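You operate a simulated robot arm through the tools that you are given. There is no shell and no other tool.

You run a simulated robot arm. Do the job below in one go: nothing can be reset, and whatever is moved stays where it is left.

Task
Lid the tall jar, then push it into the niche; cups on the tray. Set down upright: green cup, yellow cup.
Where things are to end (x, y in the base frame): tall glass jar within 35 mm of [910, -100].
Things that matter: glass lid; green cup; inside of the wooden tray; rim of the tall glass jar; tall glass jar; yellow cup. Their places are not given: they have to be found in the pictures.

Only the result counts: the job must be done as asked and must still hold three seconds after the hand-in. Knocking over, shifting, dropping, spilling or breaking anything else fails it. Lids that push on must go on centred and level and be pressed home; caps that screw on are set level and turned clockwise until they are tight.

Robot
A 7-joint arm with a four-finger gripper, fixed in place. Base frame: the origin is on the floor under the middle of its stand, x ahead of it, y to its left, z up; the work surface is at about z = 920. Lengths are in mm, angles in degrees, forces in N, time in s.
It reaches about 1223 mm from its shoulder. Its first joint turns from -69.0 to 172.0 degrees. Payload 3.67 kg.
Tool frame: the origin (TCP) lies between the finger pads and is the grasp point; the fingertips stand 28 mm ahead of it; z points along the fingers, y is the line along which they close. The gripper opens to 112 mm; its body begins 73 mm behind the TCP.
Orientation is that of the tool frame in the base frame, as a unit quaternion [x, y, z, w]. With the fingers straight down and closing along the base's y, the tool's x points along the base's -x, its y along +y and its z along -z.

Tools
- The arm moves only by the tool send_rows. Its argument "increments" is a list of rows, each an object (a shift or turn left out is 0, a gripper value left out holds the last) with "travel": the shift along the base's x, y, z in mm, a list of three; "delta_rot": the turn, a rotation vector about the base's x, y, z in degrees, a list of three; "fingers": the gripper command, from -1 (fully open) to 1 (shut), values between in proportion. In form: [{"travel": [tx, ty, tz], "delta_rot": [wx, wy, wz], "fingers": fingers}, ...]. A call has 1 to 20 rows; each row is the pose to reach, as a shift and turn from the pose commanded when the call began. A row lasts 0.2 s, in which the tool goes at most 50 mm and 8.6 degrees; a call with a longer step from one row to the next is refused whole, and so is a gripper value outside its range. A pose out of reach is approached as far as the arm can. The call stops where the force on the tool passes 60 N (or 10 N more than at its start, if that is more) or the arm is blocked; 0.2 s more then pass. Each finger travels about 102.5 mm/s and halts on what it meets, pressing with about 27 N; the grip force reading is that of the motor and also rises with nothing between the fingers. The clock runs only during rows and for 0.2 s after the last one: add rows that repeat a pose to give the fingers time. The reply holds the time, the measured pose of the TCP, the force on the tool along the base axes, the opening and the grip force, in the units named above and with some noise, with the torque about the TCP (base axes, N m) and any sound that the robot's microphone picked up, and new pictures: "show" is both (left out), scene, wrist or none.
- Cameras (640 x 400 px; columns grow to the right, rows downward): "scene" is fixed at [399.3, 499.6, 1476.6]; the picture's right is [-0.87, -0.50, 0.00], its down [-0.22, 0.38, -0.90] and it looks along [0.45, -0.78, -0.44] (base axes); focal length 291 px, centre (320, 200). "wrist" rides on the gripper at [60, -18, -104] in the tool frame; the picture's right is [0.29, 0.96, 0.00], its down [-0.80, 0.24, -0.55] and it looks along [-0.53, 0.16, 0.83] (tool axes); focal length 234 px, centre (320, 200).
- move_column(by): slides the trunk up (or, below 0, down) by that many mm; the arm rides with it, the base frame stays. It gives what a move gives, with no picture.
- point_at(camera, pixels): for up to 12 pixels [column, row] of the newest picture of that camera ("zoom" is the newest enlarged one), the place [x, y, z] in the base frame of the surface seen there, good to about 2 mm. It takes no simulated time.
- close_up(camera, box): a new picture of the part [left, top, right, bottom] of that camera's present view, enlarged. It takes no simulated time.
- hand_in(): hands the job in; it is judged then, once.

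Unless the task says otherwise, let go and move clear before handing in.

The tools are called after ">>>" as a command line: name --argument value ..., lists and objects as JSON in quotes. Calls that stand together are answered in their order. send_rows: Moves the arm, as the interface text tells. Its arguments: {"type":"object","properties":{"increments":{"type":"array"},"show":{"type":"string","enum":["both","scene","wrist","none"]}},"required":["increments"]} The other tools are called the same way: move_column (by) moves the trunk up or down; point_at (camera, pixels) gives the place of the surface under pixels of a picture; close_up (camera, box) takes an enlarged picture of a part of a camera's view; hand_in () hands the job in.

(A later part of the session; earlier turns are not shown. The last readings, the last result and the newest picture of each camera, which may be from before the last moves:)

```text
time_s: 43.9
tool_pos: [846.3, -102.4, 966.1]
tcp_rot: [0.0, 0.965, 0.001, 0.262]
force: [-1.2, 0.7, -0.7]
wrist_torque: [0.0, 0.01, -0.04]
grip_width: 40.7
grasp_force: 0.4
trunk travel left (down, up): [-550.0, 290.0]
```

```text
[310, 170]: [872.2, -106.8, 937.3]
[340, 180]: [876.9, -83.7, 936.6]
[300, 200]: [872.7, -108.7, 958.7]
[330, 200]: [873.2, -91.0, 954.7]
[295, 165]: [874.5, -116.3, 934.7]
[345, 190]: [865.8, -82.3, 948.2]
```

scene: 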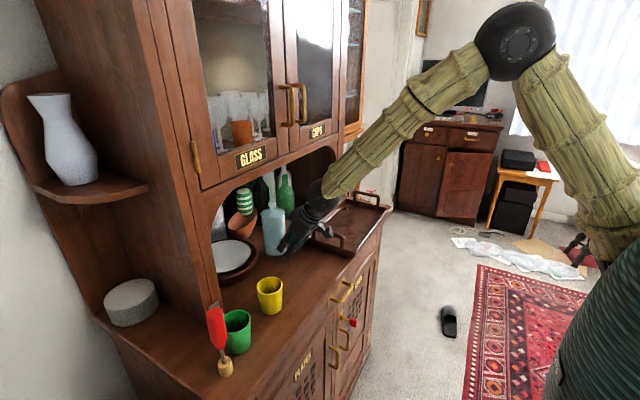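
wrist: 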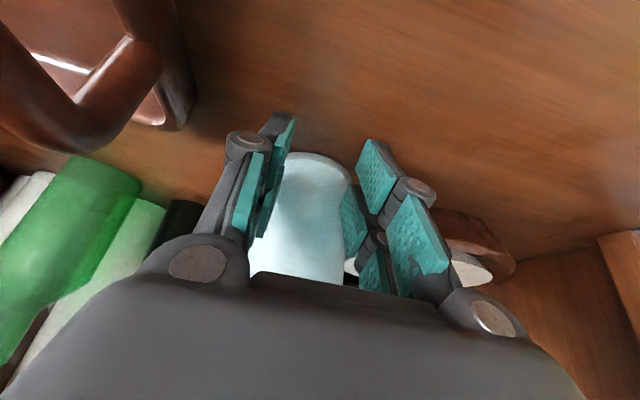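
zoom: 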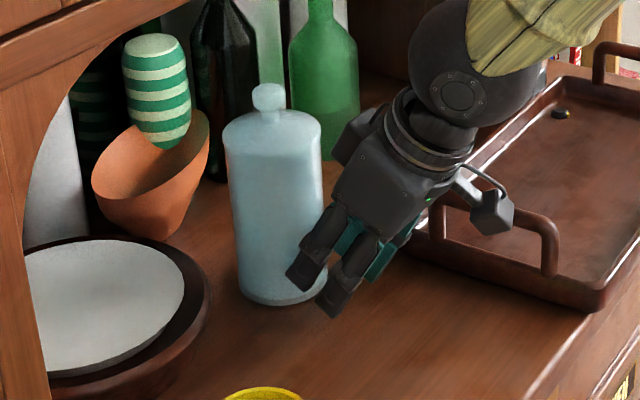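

The jar stands upright at about (908,-102), inside the 35 mm tolerance. I back the fingers straight out along -x, then rise and straighten the hand.

>>> send_rows --increments '[{"travel": [-8, 0, 0]}, {"travel": [-25, 0, 0]}, {"travel": [-50, 0, 0]}, {"travel": [-85, 0, 0]}, {"travel": [-120, 0, 10]}, {"travel": [-150, 0, 40]}, {"travel": [-165, 10, 80], "delta_rot": [0, 6, 0]}, {"travel": [-165, 25, 120], "delta_rot": [0, 13, 0]}, {"travel": [-155, 50, 150], "delta_rot": [0, 20, 0]}, {"travel": [-135, 80, 165], "delta_rot": [0, 26, 0]}, {"travel": [-115, 115, 170], "delta_rot": [0, 30, 0]}, {"travel": [-100, 155, 170], "delta_rot": [0, 30, 0]}, {"travel": [-90, 190, 170], "delta_rot": [0, 30, 0]}, {"travel": [-90, 190, 170], "delta_rot": [0, 30, 0]}]'

>>> close_up --camera "scene" --box '[230, 180, 340, 280]'

```text
time_s: 46.9
tool_pos: [756.2, 86.9, 1136.6]
tcp_rot: [0.0, 1.0, 0.001, 0.003]
force: [-0.9, 0.5, 0.0]
wrist_torque: [0.04, -0.01, -0.01]
grip_width: 40.6
grasp_force: 0.1
trunk travel left (down, up): [-550.0, 290.0]
```

scene: 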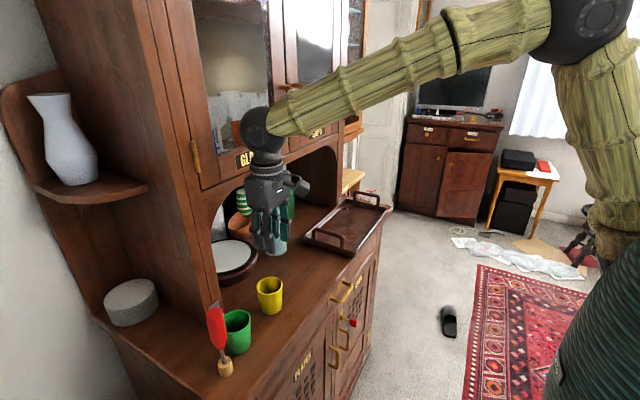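
wrist: 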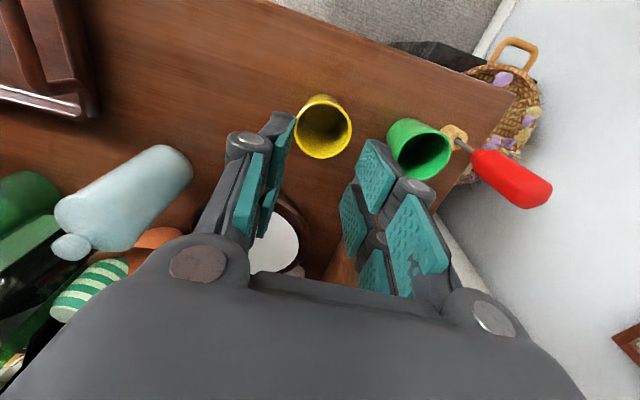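

```text
4.00 times, centred on (285, 230) of scene
```

zoom: 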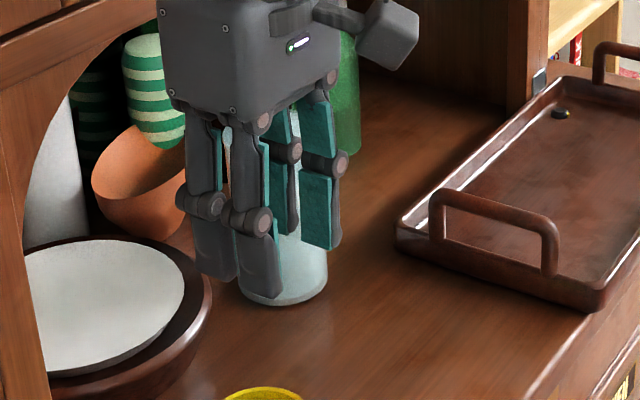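

The jar stands in the niche, lid on. The hand is now above the yellow cup, visible at wrist (323,127). I'll zoom in and measure its rim.

>>> close_up --camera "wrist" --box '[280, 80, 470, 200]'

```text
3.33 times, centred on (375, 140) of wrist
```

zoom: 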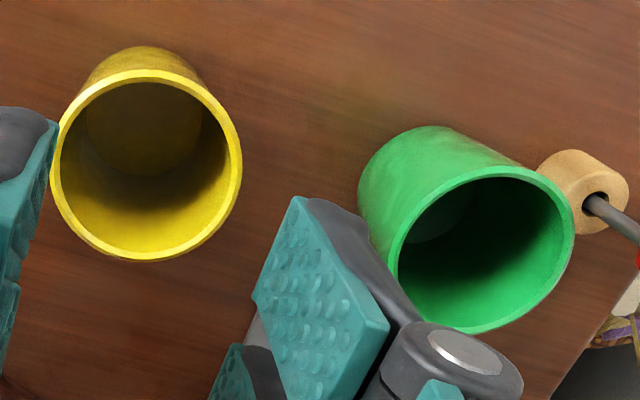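

>>> point_at --camera "zoom" --pixels '[[57, 180], [237, 165], [145, 76], [145, 256], [90, 100], [205, 100], [80, 235], [210, 225], [145, 140], [140, 50]]'

>>> point_at --camera "zoom" --pixels '[[430, 195], [500, 171], [560, 205], [569, 245], [540, 295], [480, 328], [395, 245], [410, 215], [365, 180], [430, 130], [580, 160], [600, 205]]'

```text
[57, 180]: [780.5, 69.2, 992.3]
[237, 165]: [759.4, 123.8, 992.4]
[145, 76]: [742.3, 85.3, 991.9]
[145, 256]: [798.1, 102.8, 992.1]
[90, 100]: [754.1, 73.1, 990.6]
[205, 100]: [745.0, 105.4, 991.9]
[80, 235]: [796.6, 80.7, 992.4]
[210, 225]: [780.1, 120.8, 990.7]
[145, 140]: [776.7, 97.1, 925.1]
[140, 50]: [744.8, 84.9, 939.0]
```

```text
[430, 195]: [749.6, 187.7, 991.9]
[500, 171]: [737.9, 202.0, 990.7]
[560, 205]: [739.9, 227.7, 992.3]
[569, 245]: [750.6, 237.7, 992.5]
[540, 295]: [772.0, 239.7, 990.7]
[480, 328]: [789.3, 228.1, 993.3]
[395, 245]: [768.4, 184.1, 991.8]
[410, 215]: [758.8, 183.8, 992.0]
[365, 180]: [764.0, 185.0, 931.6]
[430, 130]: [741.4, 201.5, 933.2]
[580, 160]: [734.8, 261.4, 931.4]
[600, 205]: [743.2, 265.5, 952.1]
```

Yellow cup rim centre is (770,95), outer radius ≈30, top z 992; green cup centre is (764,212.5). I'll open to about 86 mm and descend part way around the yellow cup.

>>> send_rows --increments '[{"travel": [7, 4, 0], "fingers": -0.3}, {"travel": [13.8, 8.4, 0], "fingers": -0.55}, {"travel": [13.8, 8.4, -30], "fingers": -0.55}, {"travel": [13.8, 8.4, -70], "fingers": -0.55}, {"travel": [13.8, 8.4, -100], "fingers": -0.55}, {"travel": [13.8, 8.4, -100], "fingers": -0.55}]'

>>> close_up --camera "scene" --box '[220, 220, 330, 330]'

>>> close_up --camera "wrist" --box '[220, 60, 460, 240]'

```text
time_s: 48.3
tool_pos: [773.6, 88.5, 1041.9]
tcp_rot: [0.006, 1.0, 0.01, 0.004]
force: [-0.3, 0.6, 0.4]
wrist_torque: [0.03, -0.02, 0.0]
grip_width: 86.8
grasp_force: 0.0
trunk travel left (down, up): [-550.0, 290.0]
```

scene: 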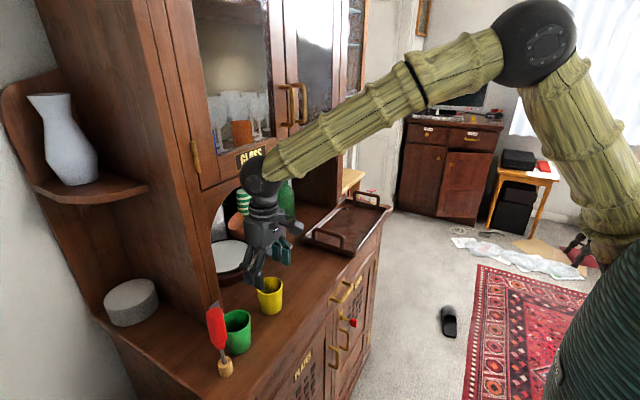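
wrist: 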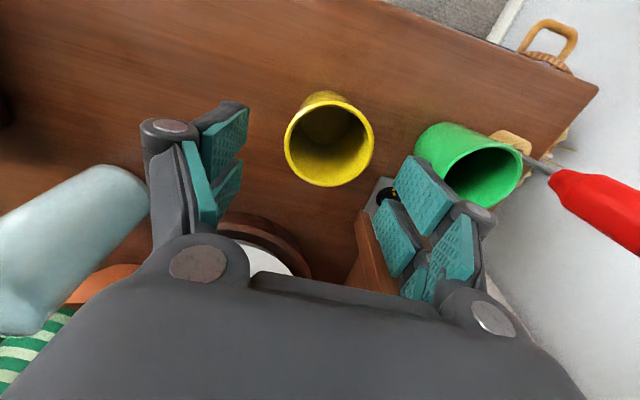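

```text
3.64 times, centred on (275, 275) of scene
```

zoom: 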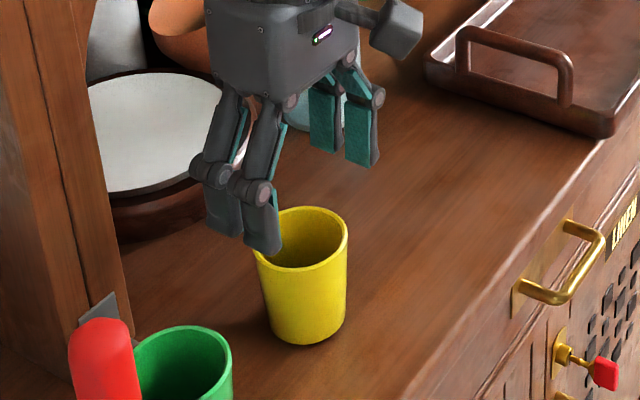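

```text
2.22 times, centred on (340, 150) of wrist
```

zoom: 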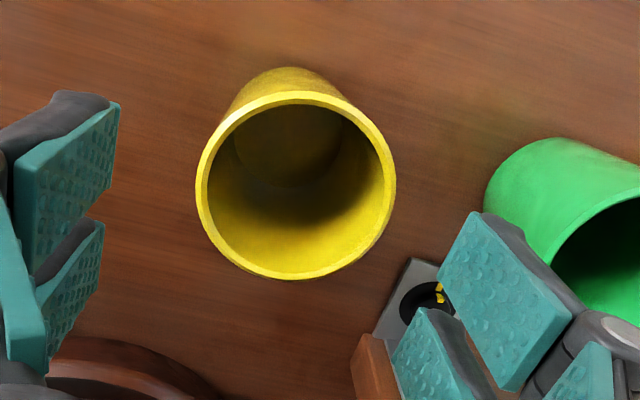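

The measured y (88.5) and a slight tilt differ from my command, so I'll hold still a moment and re-read the pose.

>>> send_rows --increments '[{"travel": [0, 0, 0]}, {"travel": [0, 0, 0]}, {"travel": [0, 0, 0]}]' --show "none"

```text
time_s: 49.1
tool_pos: [774.3, 88.8, 1038.4]
tcp_rot: [0.007, 1.0, 0.009, 0.002]
force: [0.4, 0.7, 0.0]
wrist_torque: [0.0, 0.0, 0.0]
grip_width: 86.7
grasp_force: 0.0
trunk travel left (down, up): [-550.0, 290.0]
```

The offset persists: about (+5,-7.5) mm from the commanded pose. I'll test whether a corrective command moves the hand while still above the cup.

>>> send_rows --increments '[{"travel": [-3, 5, 0]}, {"travel": [-4, 8, 0]}, {"travel": [-4, 8, 0]}]' --show "none"

```text
time_s: 49.9
tool_pos: [770.1, 94.9, 1037.5]
tcp_rot: [0.01, 1.0, 0.012, -0.001]
force: [-0.4, 0.4, 1.1]
wrist_torque: [0.01, 0.05, 0.01]
grip_width: 86.7
grasp_force: 0.2
trunk travel left (down, up): [-550.0, 290.0]
```

The correction works: the hand is now at (770,95) with only about 1.4° of tilt. I'll lower a bit more and watch whether the pose error grows.

>>> send_rows --increments '[{"travel": [0, 0, -10]}, {"travel": [0, 0, -20]}, {"travel": [0, 0, -20]}]' --show "none"

```text
time_s: 50.7
tool_pos: [769.6, 96.7, 1027.6]
tcp_rot: [0.008, 1.0, 0.014, 0.006]
force: [-0.3, -0.6, 0.1]
wrist_torque: [0.0, -0.02, -0.01]
grip_width: 86.9
grasp_force: 0.1
trunk travel left (down, up): [-550.0, 290.0]
```

The hand now lags 9 mm in z, which points to a joint limit in this configuration. I'll rise and lower the trunk instead, so the arm itself doesn't have to reach down as far.

>>> send_rows --increments '[{"travel": [0, 0, 40]}, {"travel": [0, 0, 80]}, {"travel": [0, 0, 120]}, {"travel": [0, 0, 160]}, {"travel": [0, 0, 160]}]' --show "none"

>>> move_column --by -100

```text
time_s: 51.9
tool_pos: [765.3, 103.7, 1175.6]
tcp_rot: [0.0, 1.0, 0.0, 0.003]
force: [0.3, -0.4, -0.2]
wrist_torque: [0.02, 0.03, -0.03]
grip_width: 87.0
grasp_force: 0.0
trunk travel left (down, up): [-550.0, 290.0]
```

```text
time_s: 53.2
tool_pos: [765.4, 102.6, 1077.3]
tcp_rot: [0.0, 1.0, 0.0, 0.002]
force: [-1.0, -0.5, -0.5]
wrist_torque: [-0.01, 0.0, -0.01]
grip_width: 86.9
grasp_force: 0.0
trunk travel left (down, up): [-450.0, 390.0]
```

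At this height the pose is exact again, and the trunk is 100 mm lower. I'll realign to (770,95) and descend part way to check tracking.

>>> send_rows --increments '[{"travel": [3, -5, -10]}, {"travel": [5, -8.5, -30]}, {"travel": [5, -8.5, -45]}, {"travel": [5, -8.5, -45]}]'

>>> close_up --camera "wrist" --box '[180, 60, 460, 260]'

```text
time_s: 54.2
tool_pos: [770.6, 96.0, 1029.7]
tcp_rot: [0.001, 1.0, 0.0, 0.003]
force: [0.2, 0.3, 0.4]
wrist_torque: [0.01, -0.02, -0.01]
grip_width: 86.6
grasp_force: 0.0
trunk travel left (down, up): [-450.0, 390.0]
```

scene: 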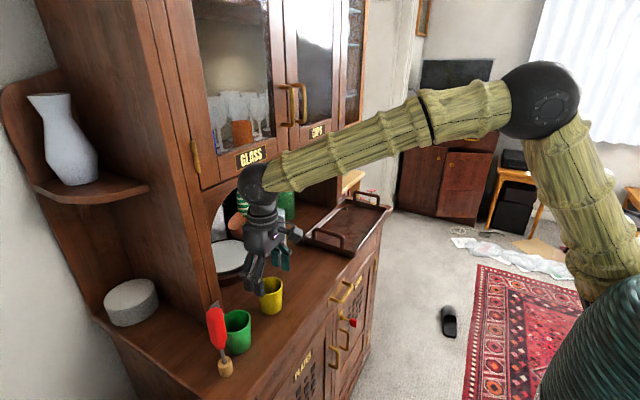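
wrist: 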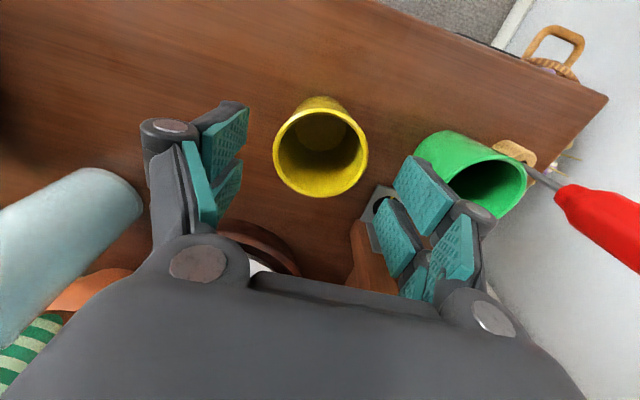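

```text
2.00 times, centred on (320, 160) of wrist
```

zoom: 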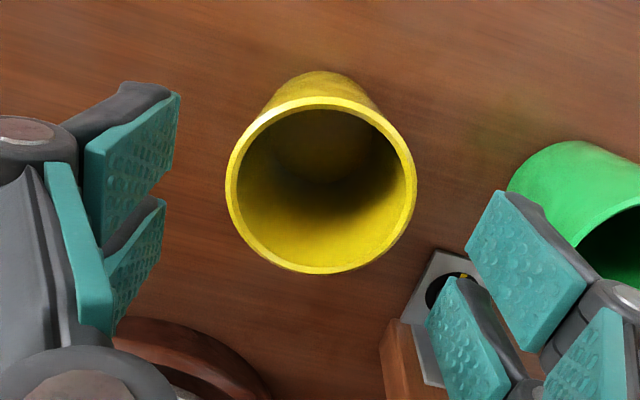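

Tracking is exact now. I descend around the yellow cup to TCP z≈963.

>>> send_rows --increments '[{"travel": [0, 0, -20]}, {"travel": [0, 0, -40]}, {"travel": [0, 0, -60]}, {"travel": [0, 0, -70]}, {"travel": [0, 0, -70]}]'

>>> close_up --camera "wrist" --box '[180, 60, 460, 260]'

>>> close_up --camera "scene" --box '[220, 220, 330, 330]'

```text
time_s: 55.4
tool_pos: [772.9, 91.7, 962.4]
tcp_rot: [0.002, 1.0, 0.004, 0.002]
force: [0.2, 0.2, -0.3]
wrist_torque: [-0.01, 0.04, 0.01]
grip_width: 86.6
grasp_force: 0.1
trunk travel left (down, up): [-450.0, 390.0]
```

scene: 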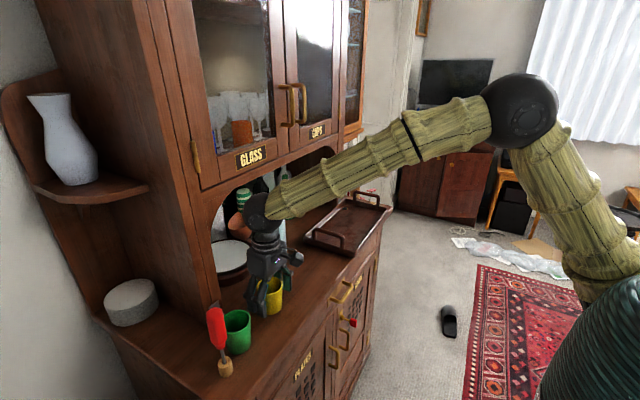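
wrist: 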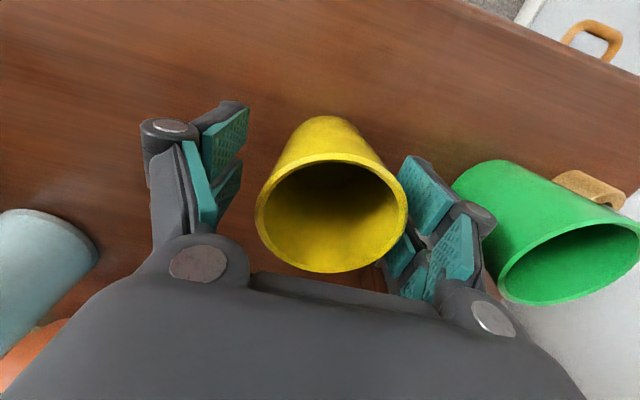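

```text
2.00 times, centred on (320, 160) of wrist
```

zoom: 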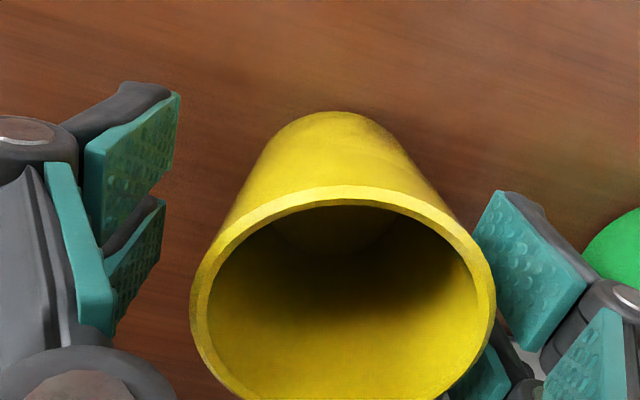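

```text
3.64 times, centred on (275, 275) of scene
```

zoom: 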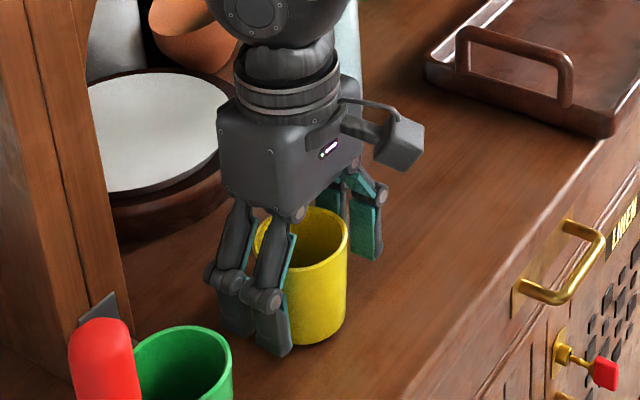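

The fingers straddle the cup but sit about 4 mm toward -y. I'll nudge +y and -x to centre, then close gently.

>>> send_rows --increments '[{"travel": [-2, 3, 0]}, {"travel": [-2.5, 4.5, 0]}, {"travel": [-2.5, 4.5, 0]}]' --show "wrist"

```text
time_s: 56.2
tool_pos: [771.8, 93.5, 962.6]
tcp_rot: [0.005, 1.0, 0.005, 0.002]
force: [0.4, 0.0, -0.4]
wrist_torque: [0.01, 0.0, -0.03]
grip_width: 86.8
grasp_force: 0.0
trunk travel left (down, up): [-450.0, 390.0]
```

wrist: 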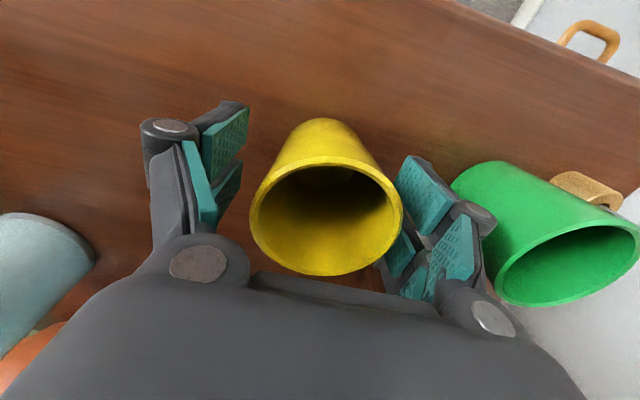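

Near enough: offset about 2 mm. Closing gradually on the cup.

>>> send_rows --increments '[{"travel": [0, 0, 0], "fingers": -0.35}, {"travel": [0, 0, 0], "fingers": -0.2}, {"travel": [0, 0, 0], "fingers": -0.1}, {"travel": [0, 0, 0], "fingers": 0.2}, {"travel": [0, 0, 0], "fingers": 1.0}, {"travel": [0, 0, 0], "fingers": 1.0}]'

>>> close_up --camera "scene" --box '[220, 220, 330, 330]'

```text
time_s: 57.6
tool_pos: [770.8, 94.2, 964.5]
tcp_rot: [0.004, 1.0, 0.006, 0.003]
force: [1.1, 0.5, 0.0]
wrist_torque: [-0.04, -0.01, 0.01]
grip_width: 51.8
grasp_force: 27.0
trunk travel left (down, up): [-450.0, 390.0]
```

scene: 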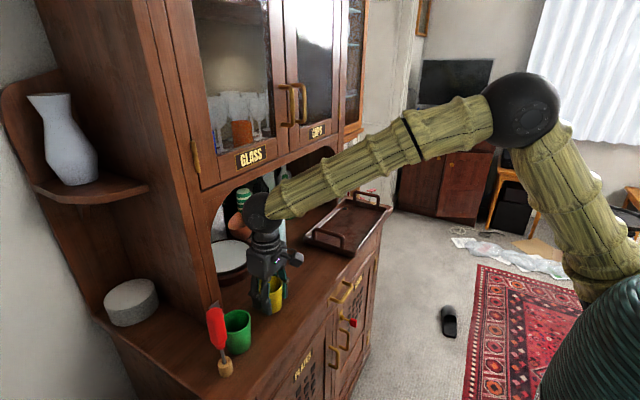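
wrist: 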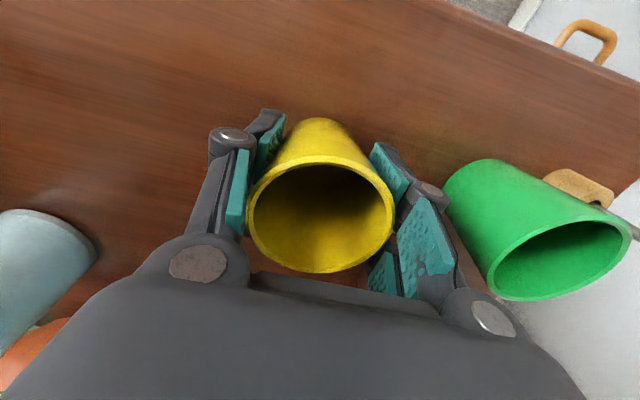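

```text
3.64 times, centred on (275, 275) of scene
```

zoom: 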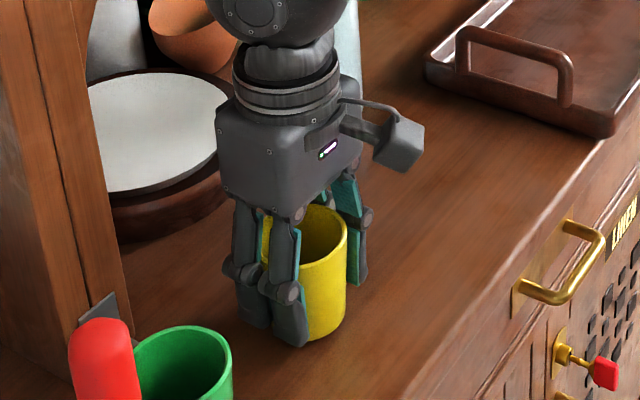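

The cup is held (51.8 mm, 27 N). I lift it straight up and check before carrying it to the tray.

>>> send_rows --increments '[{"travel": [0, 0, 6]}, {"travel": [0, 0, 20]}, {"travel": [0, 0, 45]}, {"travel": [0, 0, 80]}, {"travel": [0, 0, 110]}, {"travel": [0, 0, 125]}, {"travel": [0, 0, 125]}]'

>>> close_up --camera "scene" --box '[220, 180, 330, 290]'

```text
time_s: 59.2
tool_pos: [768.6, 100.2, 1085.0]
tcp_rot: [0.0, 1.0, 0.0, 0.002]
force: [1.0, -0.8, -0.8]
wrist_torque: [0.03, 0.01, -0.01]
grip_width: 52.1
grasp_force: 26.9
trunk travel left (down, up): [-450.0, 390.0]
```

scene: 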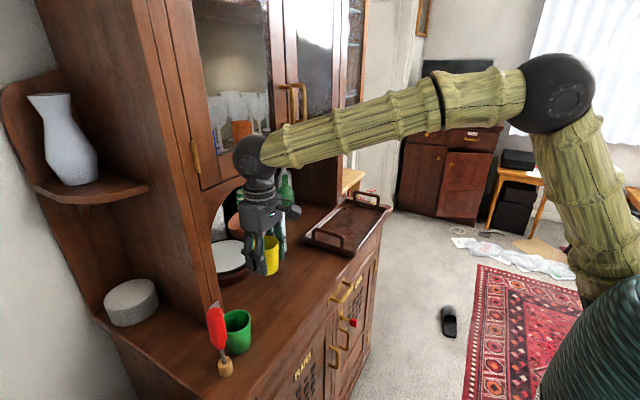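
wrist: 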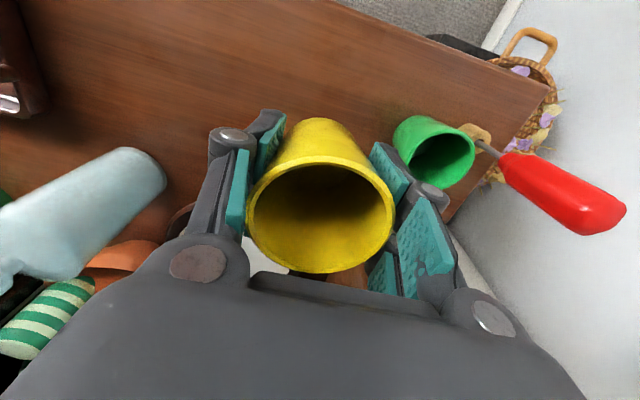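

```text
3.64 times, centred on (275, 235) of scene
```

zoom: 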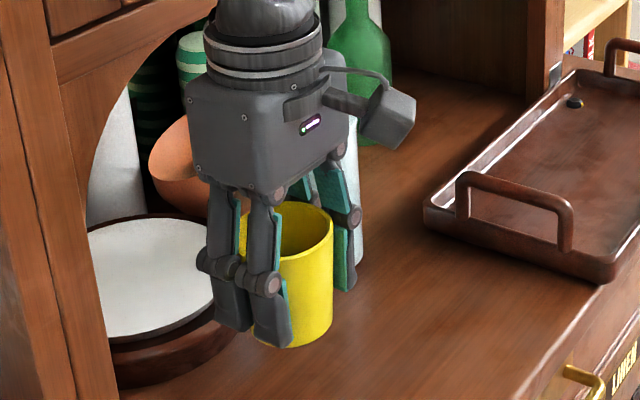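

The yellow cup hangs upright in the fingers. I carry it at this height to above the tray at about (760,-280).

>>> send_rows --increments '[{"travel": [0, -20, 0]}, {"travel": [-1, -55, 0]}, {"travel": [-2, -95, 0]}, {"travel": [-3, -137, 0]}, {"travel": [-4, -180, 0]}, {"travel": [-5, -223, 0]}, {"travel": [-6, -265, 0]}, {"travel": [-7, -305, 0]}, {"travel": [-7, -340, 0]}, {"travel": [-7, -365, 0]}, {"travel": [-7, -380, 0]}, {"travel": [-7, -380, 0]}]'

>>> close_up --camera "scene" --box '[290, 150, 410, 270]'

```text
time_s: 61.8
tool_pos: [761.2, -281.1, 1089.1]
tcp_rot: [-0.001, 1.0, 0.0, 0.003]
force: [-0.6, 0.0, -1.0]
wrist_torque: [0.02, 0.03, -0.03]
grip_width: 51.7
grasp_force: 27.0
trunk travel left (down, up): [-450.0, 390.0]
```

scene: 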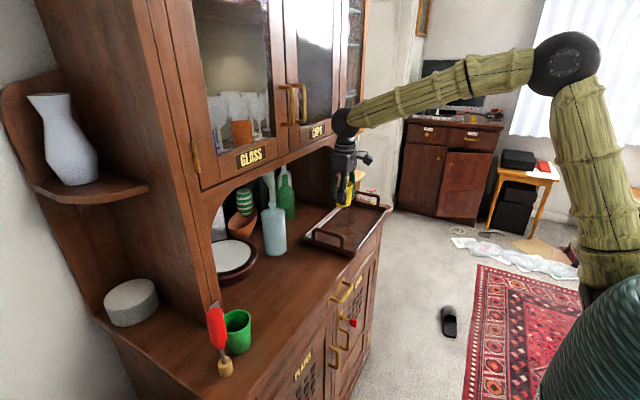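
wrist: 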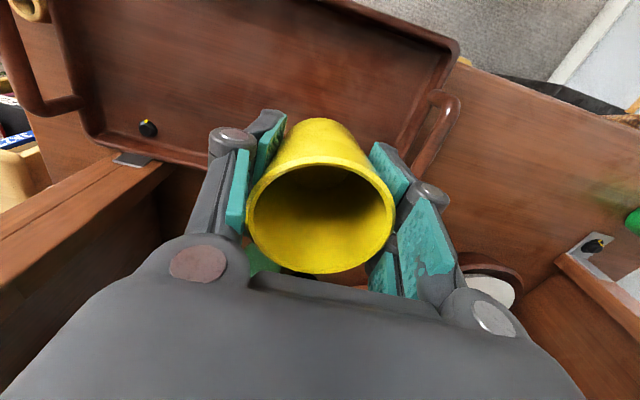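

```text
3.33 times, centred on (350, 210) of scene
```

zoom: 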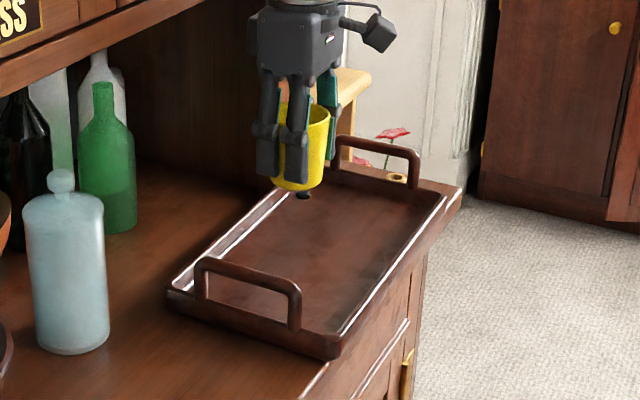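

The cup is above the middle of the tray, well away from the small black object. I lower it to just above the tray floor (z≈930).

>>> send_rows --increments '[{"travel": [0, 0, -25]}, {"travel": [0, 0, -55]}, {"travel": [0, 0, -85]}, {"travel": [0, 0, -102]}, {"travel": [0, 0, -110]}, {"travel": [0, 0, -110]}]'

>>> close_up --camera "scene" --box '[300, 170, 400, 270]'

```text
time_s: 63.2
tool_pos: [759.9, -279.6, 976.3]
tcp_rot: [0.001, 1.0, 0.0, 0.002]
force: [0.3, -0.1, -1.6]
wrist_torque: [0.0, -0.02, 0.01]
grip_width: 51.5
grasp_force: 27.4
trunk travel left (down, up): [-450.0, 390.0]
```

scene: 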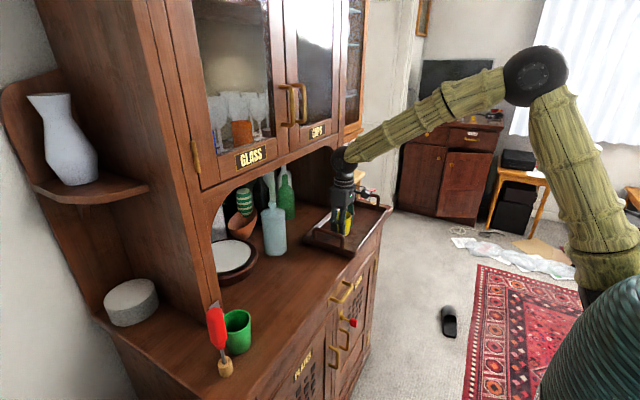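
wrist: 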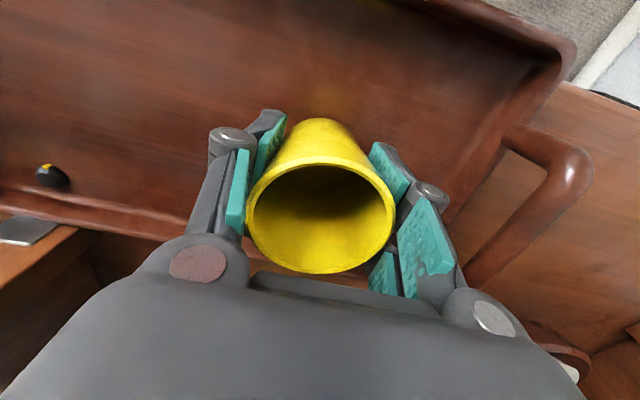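

```text
4.00 times, centred on (350, 220) of scene
```

zoom: 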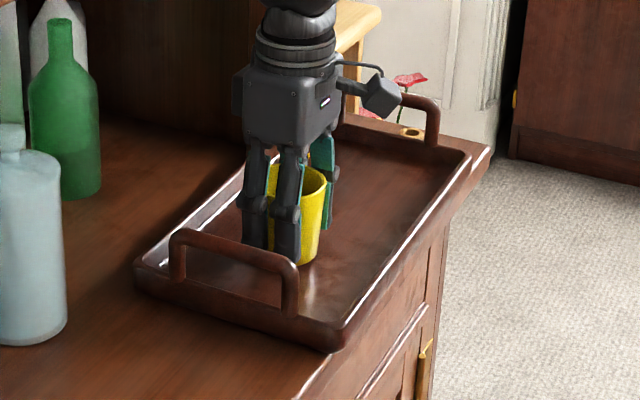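

Still about 4–6 mm above the tray floor. I go down in small steps until contact is felt.

>>> send_rows --increments '[{"travel": [0, 0, -1.5]}, {"travel": [0, 0, -3]}, {"travel": [0, 0, -3]}]' --show "none"

>>> send_rows --increments '[{"travel": [0, 0, -1]}, {"travel": [0, 0, -2]}, {"travel": [0, 0, -2]}]' --show "none"

```text
time_s: 64.0
tool_pos: [760.2, -281.1, 972.9]
tcp_rot: [0.002, 1.0, 0.001, 0.003]
force: [-0.2, 0.8, -2.0]
wrist_torque: [0.01, 0.01, 0.02]
grip_width: 51.9
grasp_force: 27.0
trunk travel left (down, up): [-450.0, 390.0]
```

```text
time_s: 64.8
tool_pos: [760.6, -281.5, 972.0]
tcp_rot: [0.0, 1.0, -0.002, 0.003]
force: [3.8, -4.7, 11.7]
wrist_torque: [0.12, -0.01, -0.04]
grip_width: 52.0
grasp_force: 27.0
trunk travel left (down, up): [-450.0, 390.0]
```

The cup touches the tray (12 N). I ease up 1 mm, open the fingers slowly, and rise clear.

>>> send_rows --increments '[{"travel": [0, 0, 1]}, {"travel": [0, 0, 1], "fingers": 0.0}, {"travel": [0, 0, 1], "fingers": -0.15}, {"travel": [0, 0, 1], "fingers": -0.3}, {"travel": [0, 0, 1], "fingers": -0.45}, {"travel": [0, 0, 1], "fingers": -0.5}, {"travel": [0, 0, 1], "fingers": -0.5}]'

>>> close_up --camera "scene" --box '[300, 170, 400, 270]'

```text
time_s: 66.4
tool_pos: [760.5, -281.3, 972.4]
tcp_rot: [0.0, 1.0, 0.0, 0.002]
force: [-0.3, -0.1, -0.7]
wrist_torque: [0.0, 0.03, 0.02]
grip_width: 84.0
grasp_force: 0.1
trunk travel left (down, up): [-450.0, 390.0]
```

scene: 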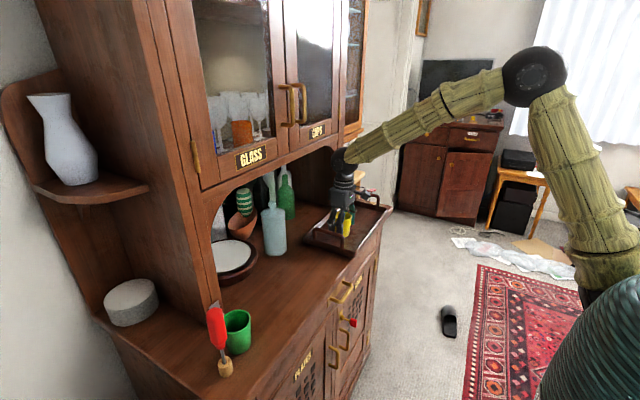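
wrist: 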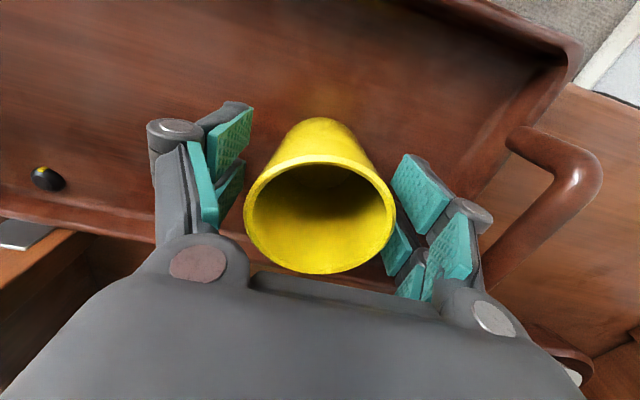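

```text
4.00 times, centred on (350, 220) of scene
```

zoom: 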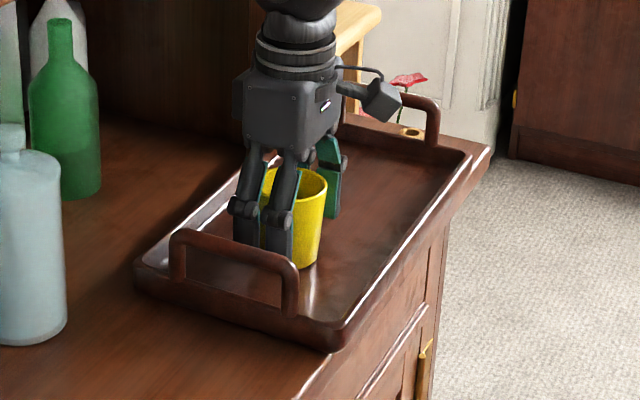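

The cup stands upright on the tray, free of the fingers. I rise straight up and verify.

>>> send_rows --increments '[{"travel": [0, 0, 15]}, {"travel": [0, 0, 45]}, {"travel": [0, 0, 85]}, {"travel": [0, 0, 125]}, {"travel": [0, 0, 160]}, {"travel": [0, 0, 165]}]'

>>> close_up --camera "scene" --box '[300, 170, 400, 270]'

```text
time_s: 67.8
tool_pos: [761.6, -281.1, 1137.1]
tcp_rot: [0.001, 1.0, 0.0, 0.002]
force: [0.6, -0.2, -0.1]
wrist_torque: [0.01, 0.01, 0.0]
grip_width: 83.9
grasp_force: 0.0
trunk travel left (down, up): [-450.0, 390.0]
```

scene: 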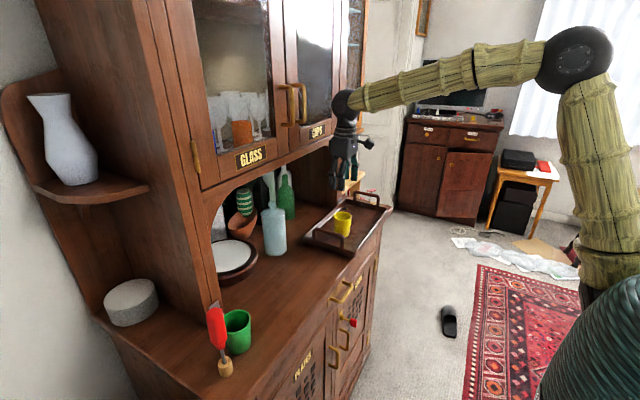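
wrist: 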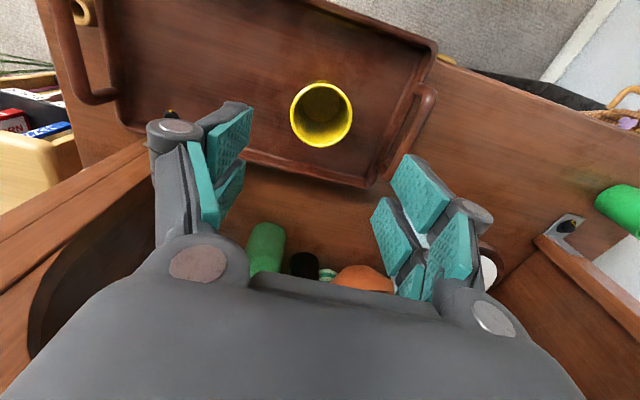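

```text
4.00 times, centred on (350, 220) of scene
```

zoom: 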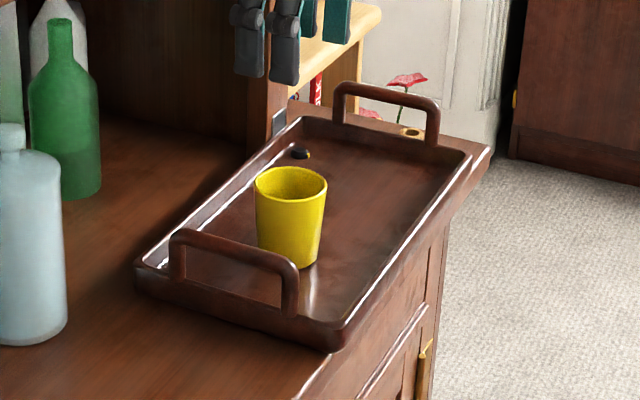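

The yellow cup stands upright in the tray. Now I travel back toward the green cup while yawing the hand +90°, so the fingers close along x and stay clear of the red-handled tool.

>>> send_rows --increments '[{"travel": [-3, 20, 3], "delta_rot": [0, 0, 7]}, {"travel": [-6, 50, 6], "delta_rot": [0, 0, 14]}, {"travel": [-10, 85, 10], "delta_rot": [0, 0, 21]}, {"travel": [-15, 120, 10], "delta_rot": [0, 0, 28]}, {"travel": [-20, 155, 10], "delta_rot": [0, 0, 35]}, {"travel": [-25, 190, 10], "delta_rot": [0, 0, 42]}, {"travel": [-25, 220, 10], "delta_rot": [0, 0, 49]}, {"travel": [-25, 250, 10], "delta_rot": [0, 0, 56]}, {"travel": [-25, 280, 10], "delta_rot": [0, 0, 63]}, {"travel": [-25, 305, 10], "delta_rot": [0, 0, 70]}, {"travel": [-25, 330, 10], "delta_rot": [0, 0, 77]}, {"travel": [-25, 350, 10], "delta_rot": [0, 0, 84]}, {"travel": [-25, 360, 10], "delta_rot": [0, 0, 90]}, {"travel": [-25, 360, 10], "delta_rot": [0, 0, 90]}]'

```text
time_s: 70.8
tool_pos: [735.7, 80.0, 1146.9]
tcp_rot: [-0.707, 0.707, 0.002, 0.002]
force: [0.3, 0.4, 0.2]
wrist_torque: [-0.02, -0.04, 0.02]
grip_width: 84.0
grasp_force: 0.0
trunk travel left (down, up): [-450.0, 390.0]
```

scene: 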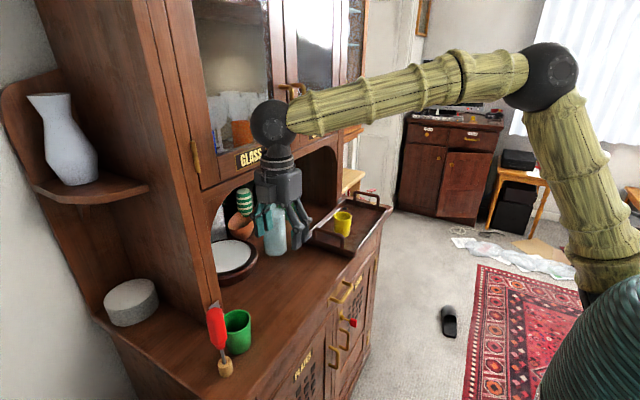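
wrist: 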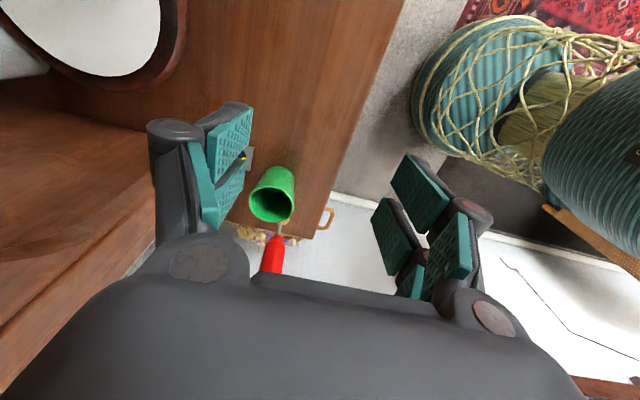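

The yaw worked exactly. Before reaching to y≈210 I'll rise a little and lower the trunk further to keep the arm away from the joint limit met earlier.

>>> send_rows --increments '[{"travel": [0, 0, 30]}, {"travel": [0, 0, 60]}, {"travel": [0, 0, 60]}]' --show "none"

>>> move_column --by -90

```text
time_s: 71.6
tool_pos: [736.6, 78.3, 1206.8]
tcp_rot: [-0.707, 0.707, 0.002, 0.002]
force: [0.4, 0.3, 0.2]
wrist_torque: [0.0, -0.02, 0.03]
grip_width: 83.9
grasp_force: 0.1
trunk travel left (down, up): [-450.0, 390.0]
```

```text
time_s: 72.9
tool_pos: [736.0, 78.5, 1117.1]
tcp_rot: [-0.707, 0.708, 0.002, 0.001]
force: [-1.2, 0.3, -0.1]
wrist_torque: [0.03, 0.01, -0.02]
grip_width: 83.9
grasp_force: 0.0
trunk travel left (down, up): [-360.0, 480.0]
```

Trunk lowered; pose exact. Now I tilt 20° (body leaning to -y) and move to y≈150 at a safe height, still short of the cup.

>>> send_rows --increments '[{"travel": [5, 15, 10], "delta_rot": [7, 0, 0]}, {"travel": [12, 35, 20], "delta_rot": [14, 0, 0]}, {"travel": [20, 55, 20], "delta_rot": [20, 0, 0]}, {"travel": [25, 75, 20], "delta_rot": [20, 0, 0]}, {"travel": [25, 75, 20], "delta_rot": [20, 0, 0]}]'

>>> close_up --camera "scene" --box '[190, 180, 330, 380]'

```text
time_s: 74.1
tool_pos: [763.3, 152.7, 1137.8]
tcp_rot: [-0.695, 0.697, 0.125, 0.125]
force: [0.0, -0.4, 0.1]
wrist_torque: [-0.02, 0.01, 0.01]
grip_width: 84.1
grasp_force: 0.1
trunk travel left (down, up): [-360.0, 480.0]
```

scene: 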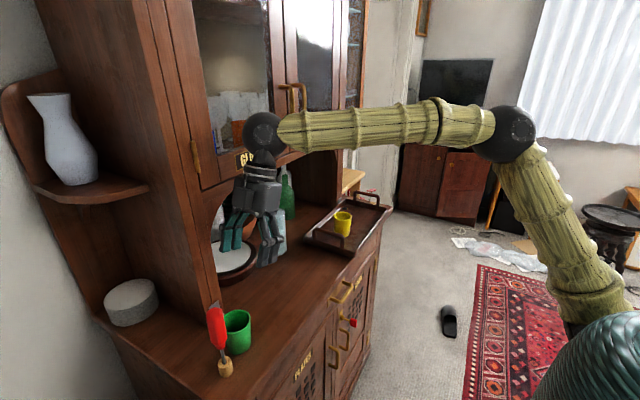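
wrist: 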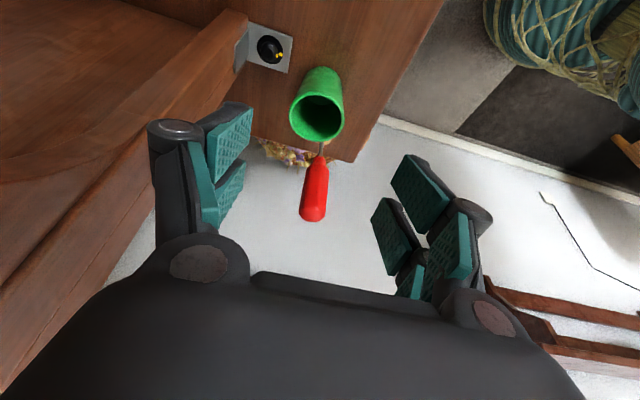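

```text
2.00 times, centred on (260, 280) of scene
```

zoom: 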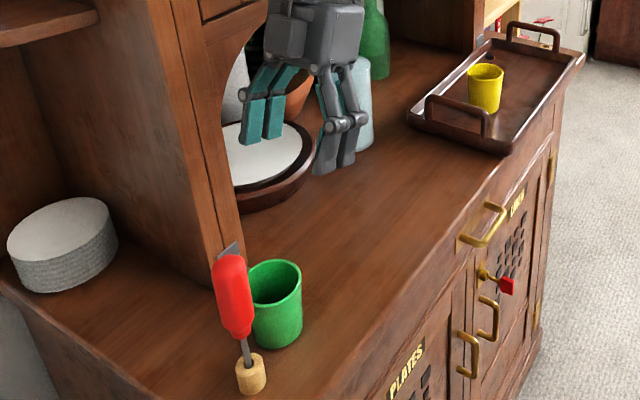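

The tilted hand tracks well. I move over the green cup at (764,209), staying above the red handle's top (z≈1087) with clearance in y.

>>> send_rows --increments '[{"travel": [1, 20, 0], "fingers": -0.45}, {"travel": [2, 40, -5]}, {"travel": [2, 56, -15]}, {"travel": [2, 56, -30]}, {"travel": [2, 56, -30]}]'

>>> close_up --camera "scene" --box '[180, 220, 300, 380]'

>>> close_up --camera "wrist" --box '[180, 40, 480, 260]'

```text
time_s: 75.3
tool_pos: [763.4, 209.6, 1107.7]
tcp_rot: [0.696, -0.696, -0.127, -0.125]
force: [-0.7, 0.3, -0.1]
wrist_torque: [-0.02, 0.0, 0.0]
grip_width: 81.2
grasp_force: 0.0
trunk travel left (down, up): [-360.0, 480.0]
```

scene: 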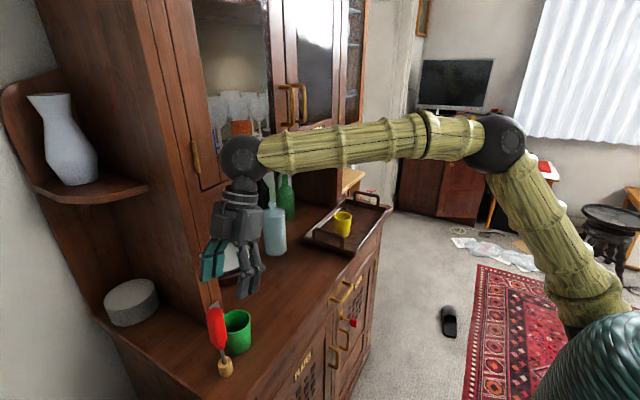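
wrist: 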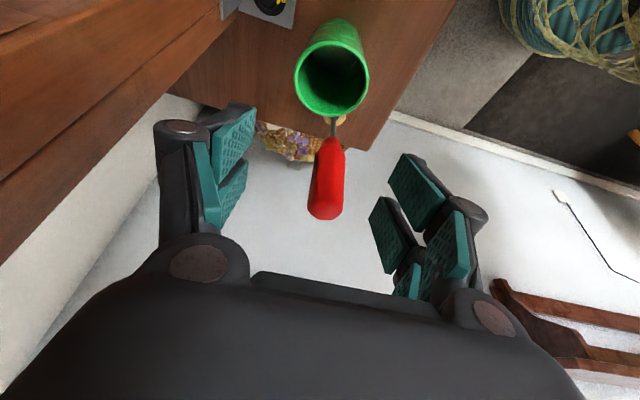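

```text
2.50 times, centred on (240, 300) of scene
```

zoom: 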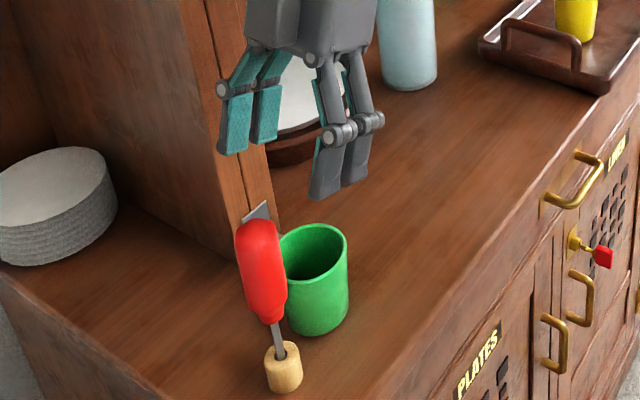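

```text
1.82 times, centred on (330, 150) of wrist
```

zoom: 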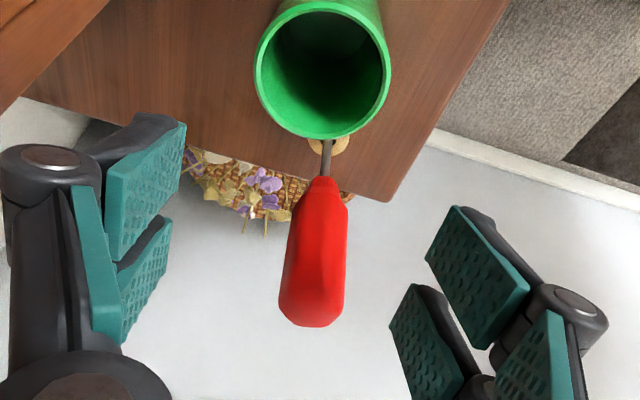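

The fingers are above the cup; the red handle appears between the finger planes in the view. I'll measure the pads and the handle to check clearance for the descent.

>>> point_at --camera "zoom" --pixels '[[455, 212], [430, 258], [415, 290], [395, 330], [440, 395], [180, 130], [110, 255], [168, 225], [125, 335], [315, 320], [300, 300], [340, 205]]'

>>> point_at --camera "zoom" --pixels '[[258, 60], [387, 80], [320, 134], [290, 115], [360, 115], [330, 8], [310, 190], [285, 290], [345, 250], [325, 150], [345, 145], [315, 260]]'

```text
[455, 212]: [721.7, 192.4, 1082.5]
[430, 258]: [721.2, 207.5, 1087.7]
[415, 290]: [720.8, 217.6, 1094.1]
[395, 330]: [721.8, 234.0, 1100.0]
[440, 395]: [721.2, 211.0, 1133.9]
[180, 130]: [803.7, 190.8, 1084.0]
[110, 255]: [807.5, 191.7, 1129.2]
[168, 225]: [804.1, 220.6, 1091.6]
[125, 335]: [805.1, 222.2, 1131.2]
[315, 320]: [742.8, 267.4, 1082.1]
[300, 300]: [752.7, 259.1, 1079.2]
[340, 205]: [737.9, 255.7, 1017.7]
```

```text
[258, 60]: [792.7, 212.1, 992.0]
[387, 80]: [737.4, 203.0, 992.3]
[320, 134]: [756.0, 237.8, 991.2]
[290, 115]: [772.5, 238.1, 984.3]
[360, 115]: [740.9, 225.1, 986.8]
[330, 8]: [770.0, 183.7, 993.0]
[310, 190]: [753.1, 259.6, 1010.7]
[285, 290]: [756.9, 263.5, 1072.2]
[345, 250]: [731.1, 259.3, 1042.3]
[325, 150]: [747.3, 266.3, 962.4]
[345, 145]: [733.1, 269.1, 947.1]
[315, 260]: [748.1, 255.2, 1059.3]
```

Pads are at x≈721 and 805 with y up to 234, while the handle spans x 731–757 at y≥255, so there is clearance. I descend in stages.

>>> send_rows --increments '[{"travel": [0.5, 0, -20]}, {"travel": [1, 0, -45]}, {"travel": [1, 0, -70]}, {"travel": [1, 0, -90]}, {"travel": [1, 0, -90]}]'

>>> close_up --camera "scene" --box '[190, 260, 290, 380]'

>>> close_up --camera "wrist" --box '[140, 40, 500, 300]'

```text
time_s: 76.5
tool_pos: [764.4, 207.5, 1018.8]
tcp_rot: [-0.696, 0.697, 0.124, 0.124]
force: [0.3, 0.1, 0.4]
wrist_torque: [0.0, 0.0, -0.01]
grip_width: 81.2
grasp_force: 0.1
trunk travel left (down, up): [-360.0, 480.0]
```

scene: 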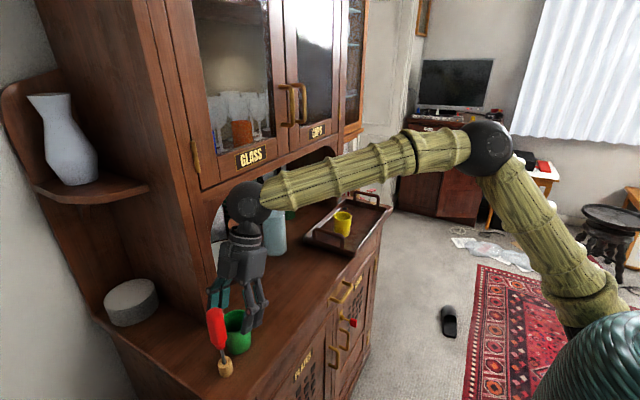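
wrist: 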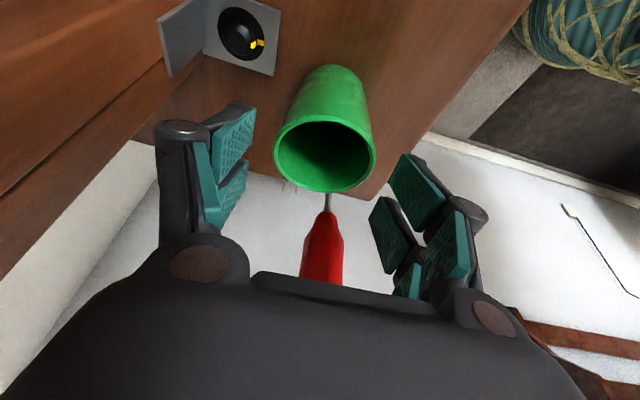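

```text
3.33 times, centred on (240, 320) of scene
```

zoom: 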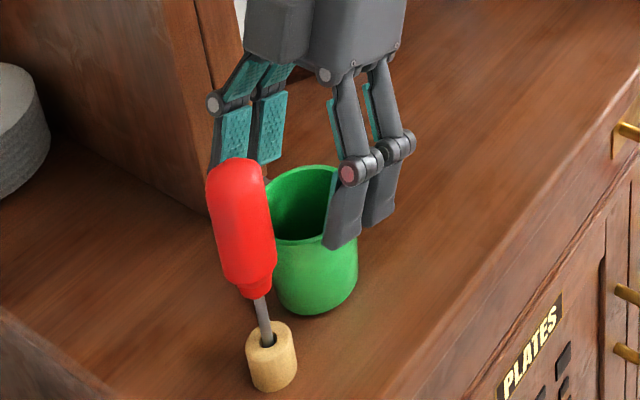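

```text
1.54 times, centred on (320, 170) of wrist
```

zoom: 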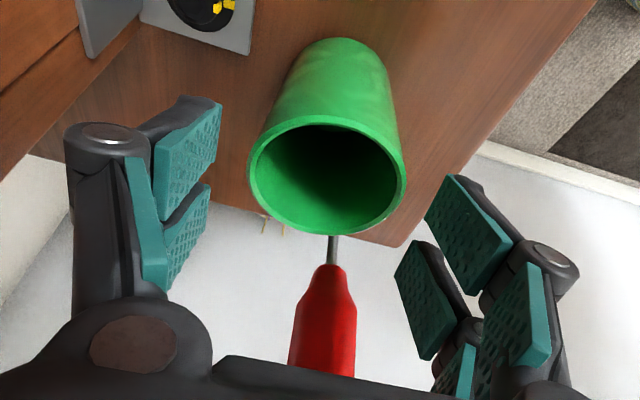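

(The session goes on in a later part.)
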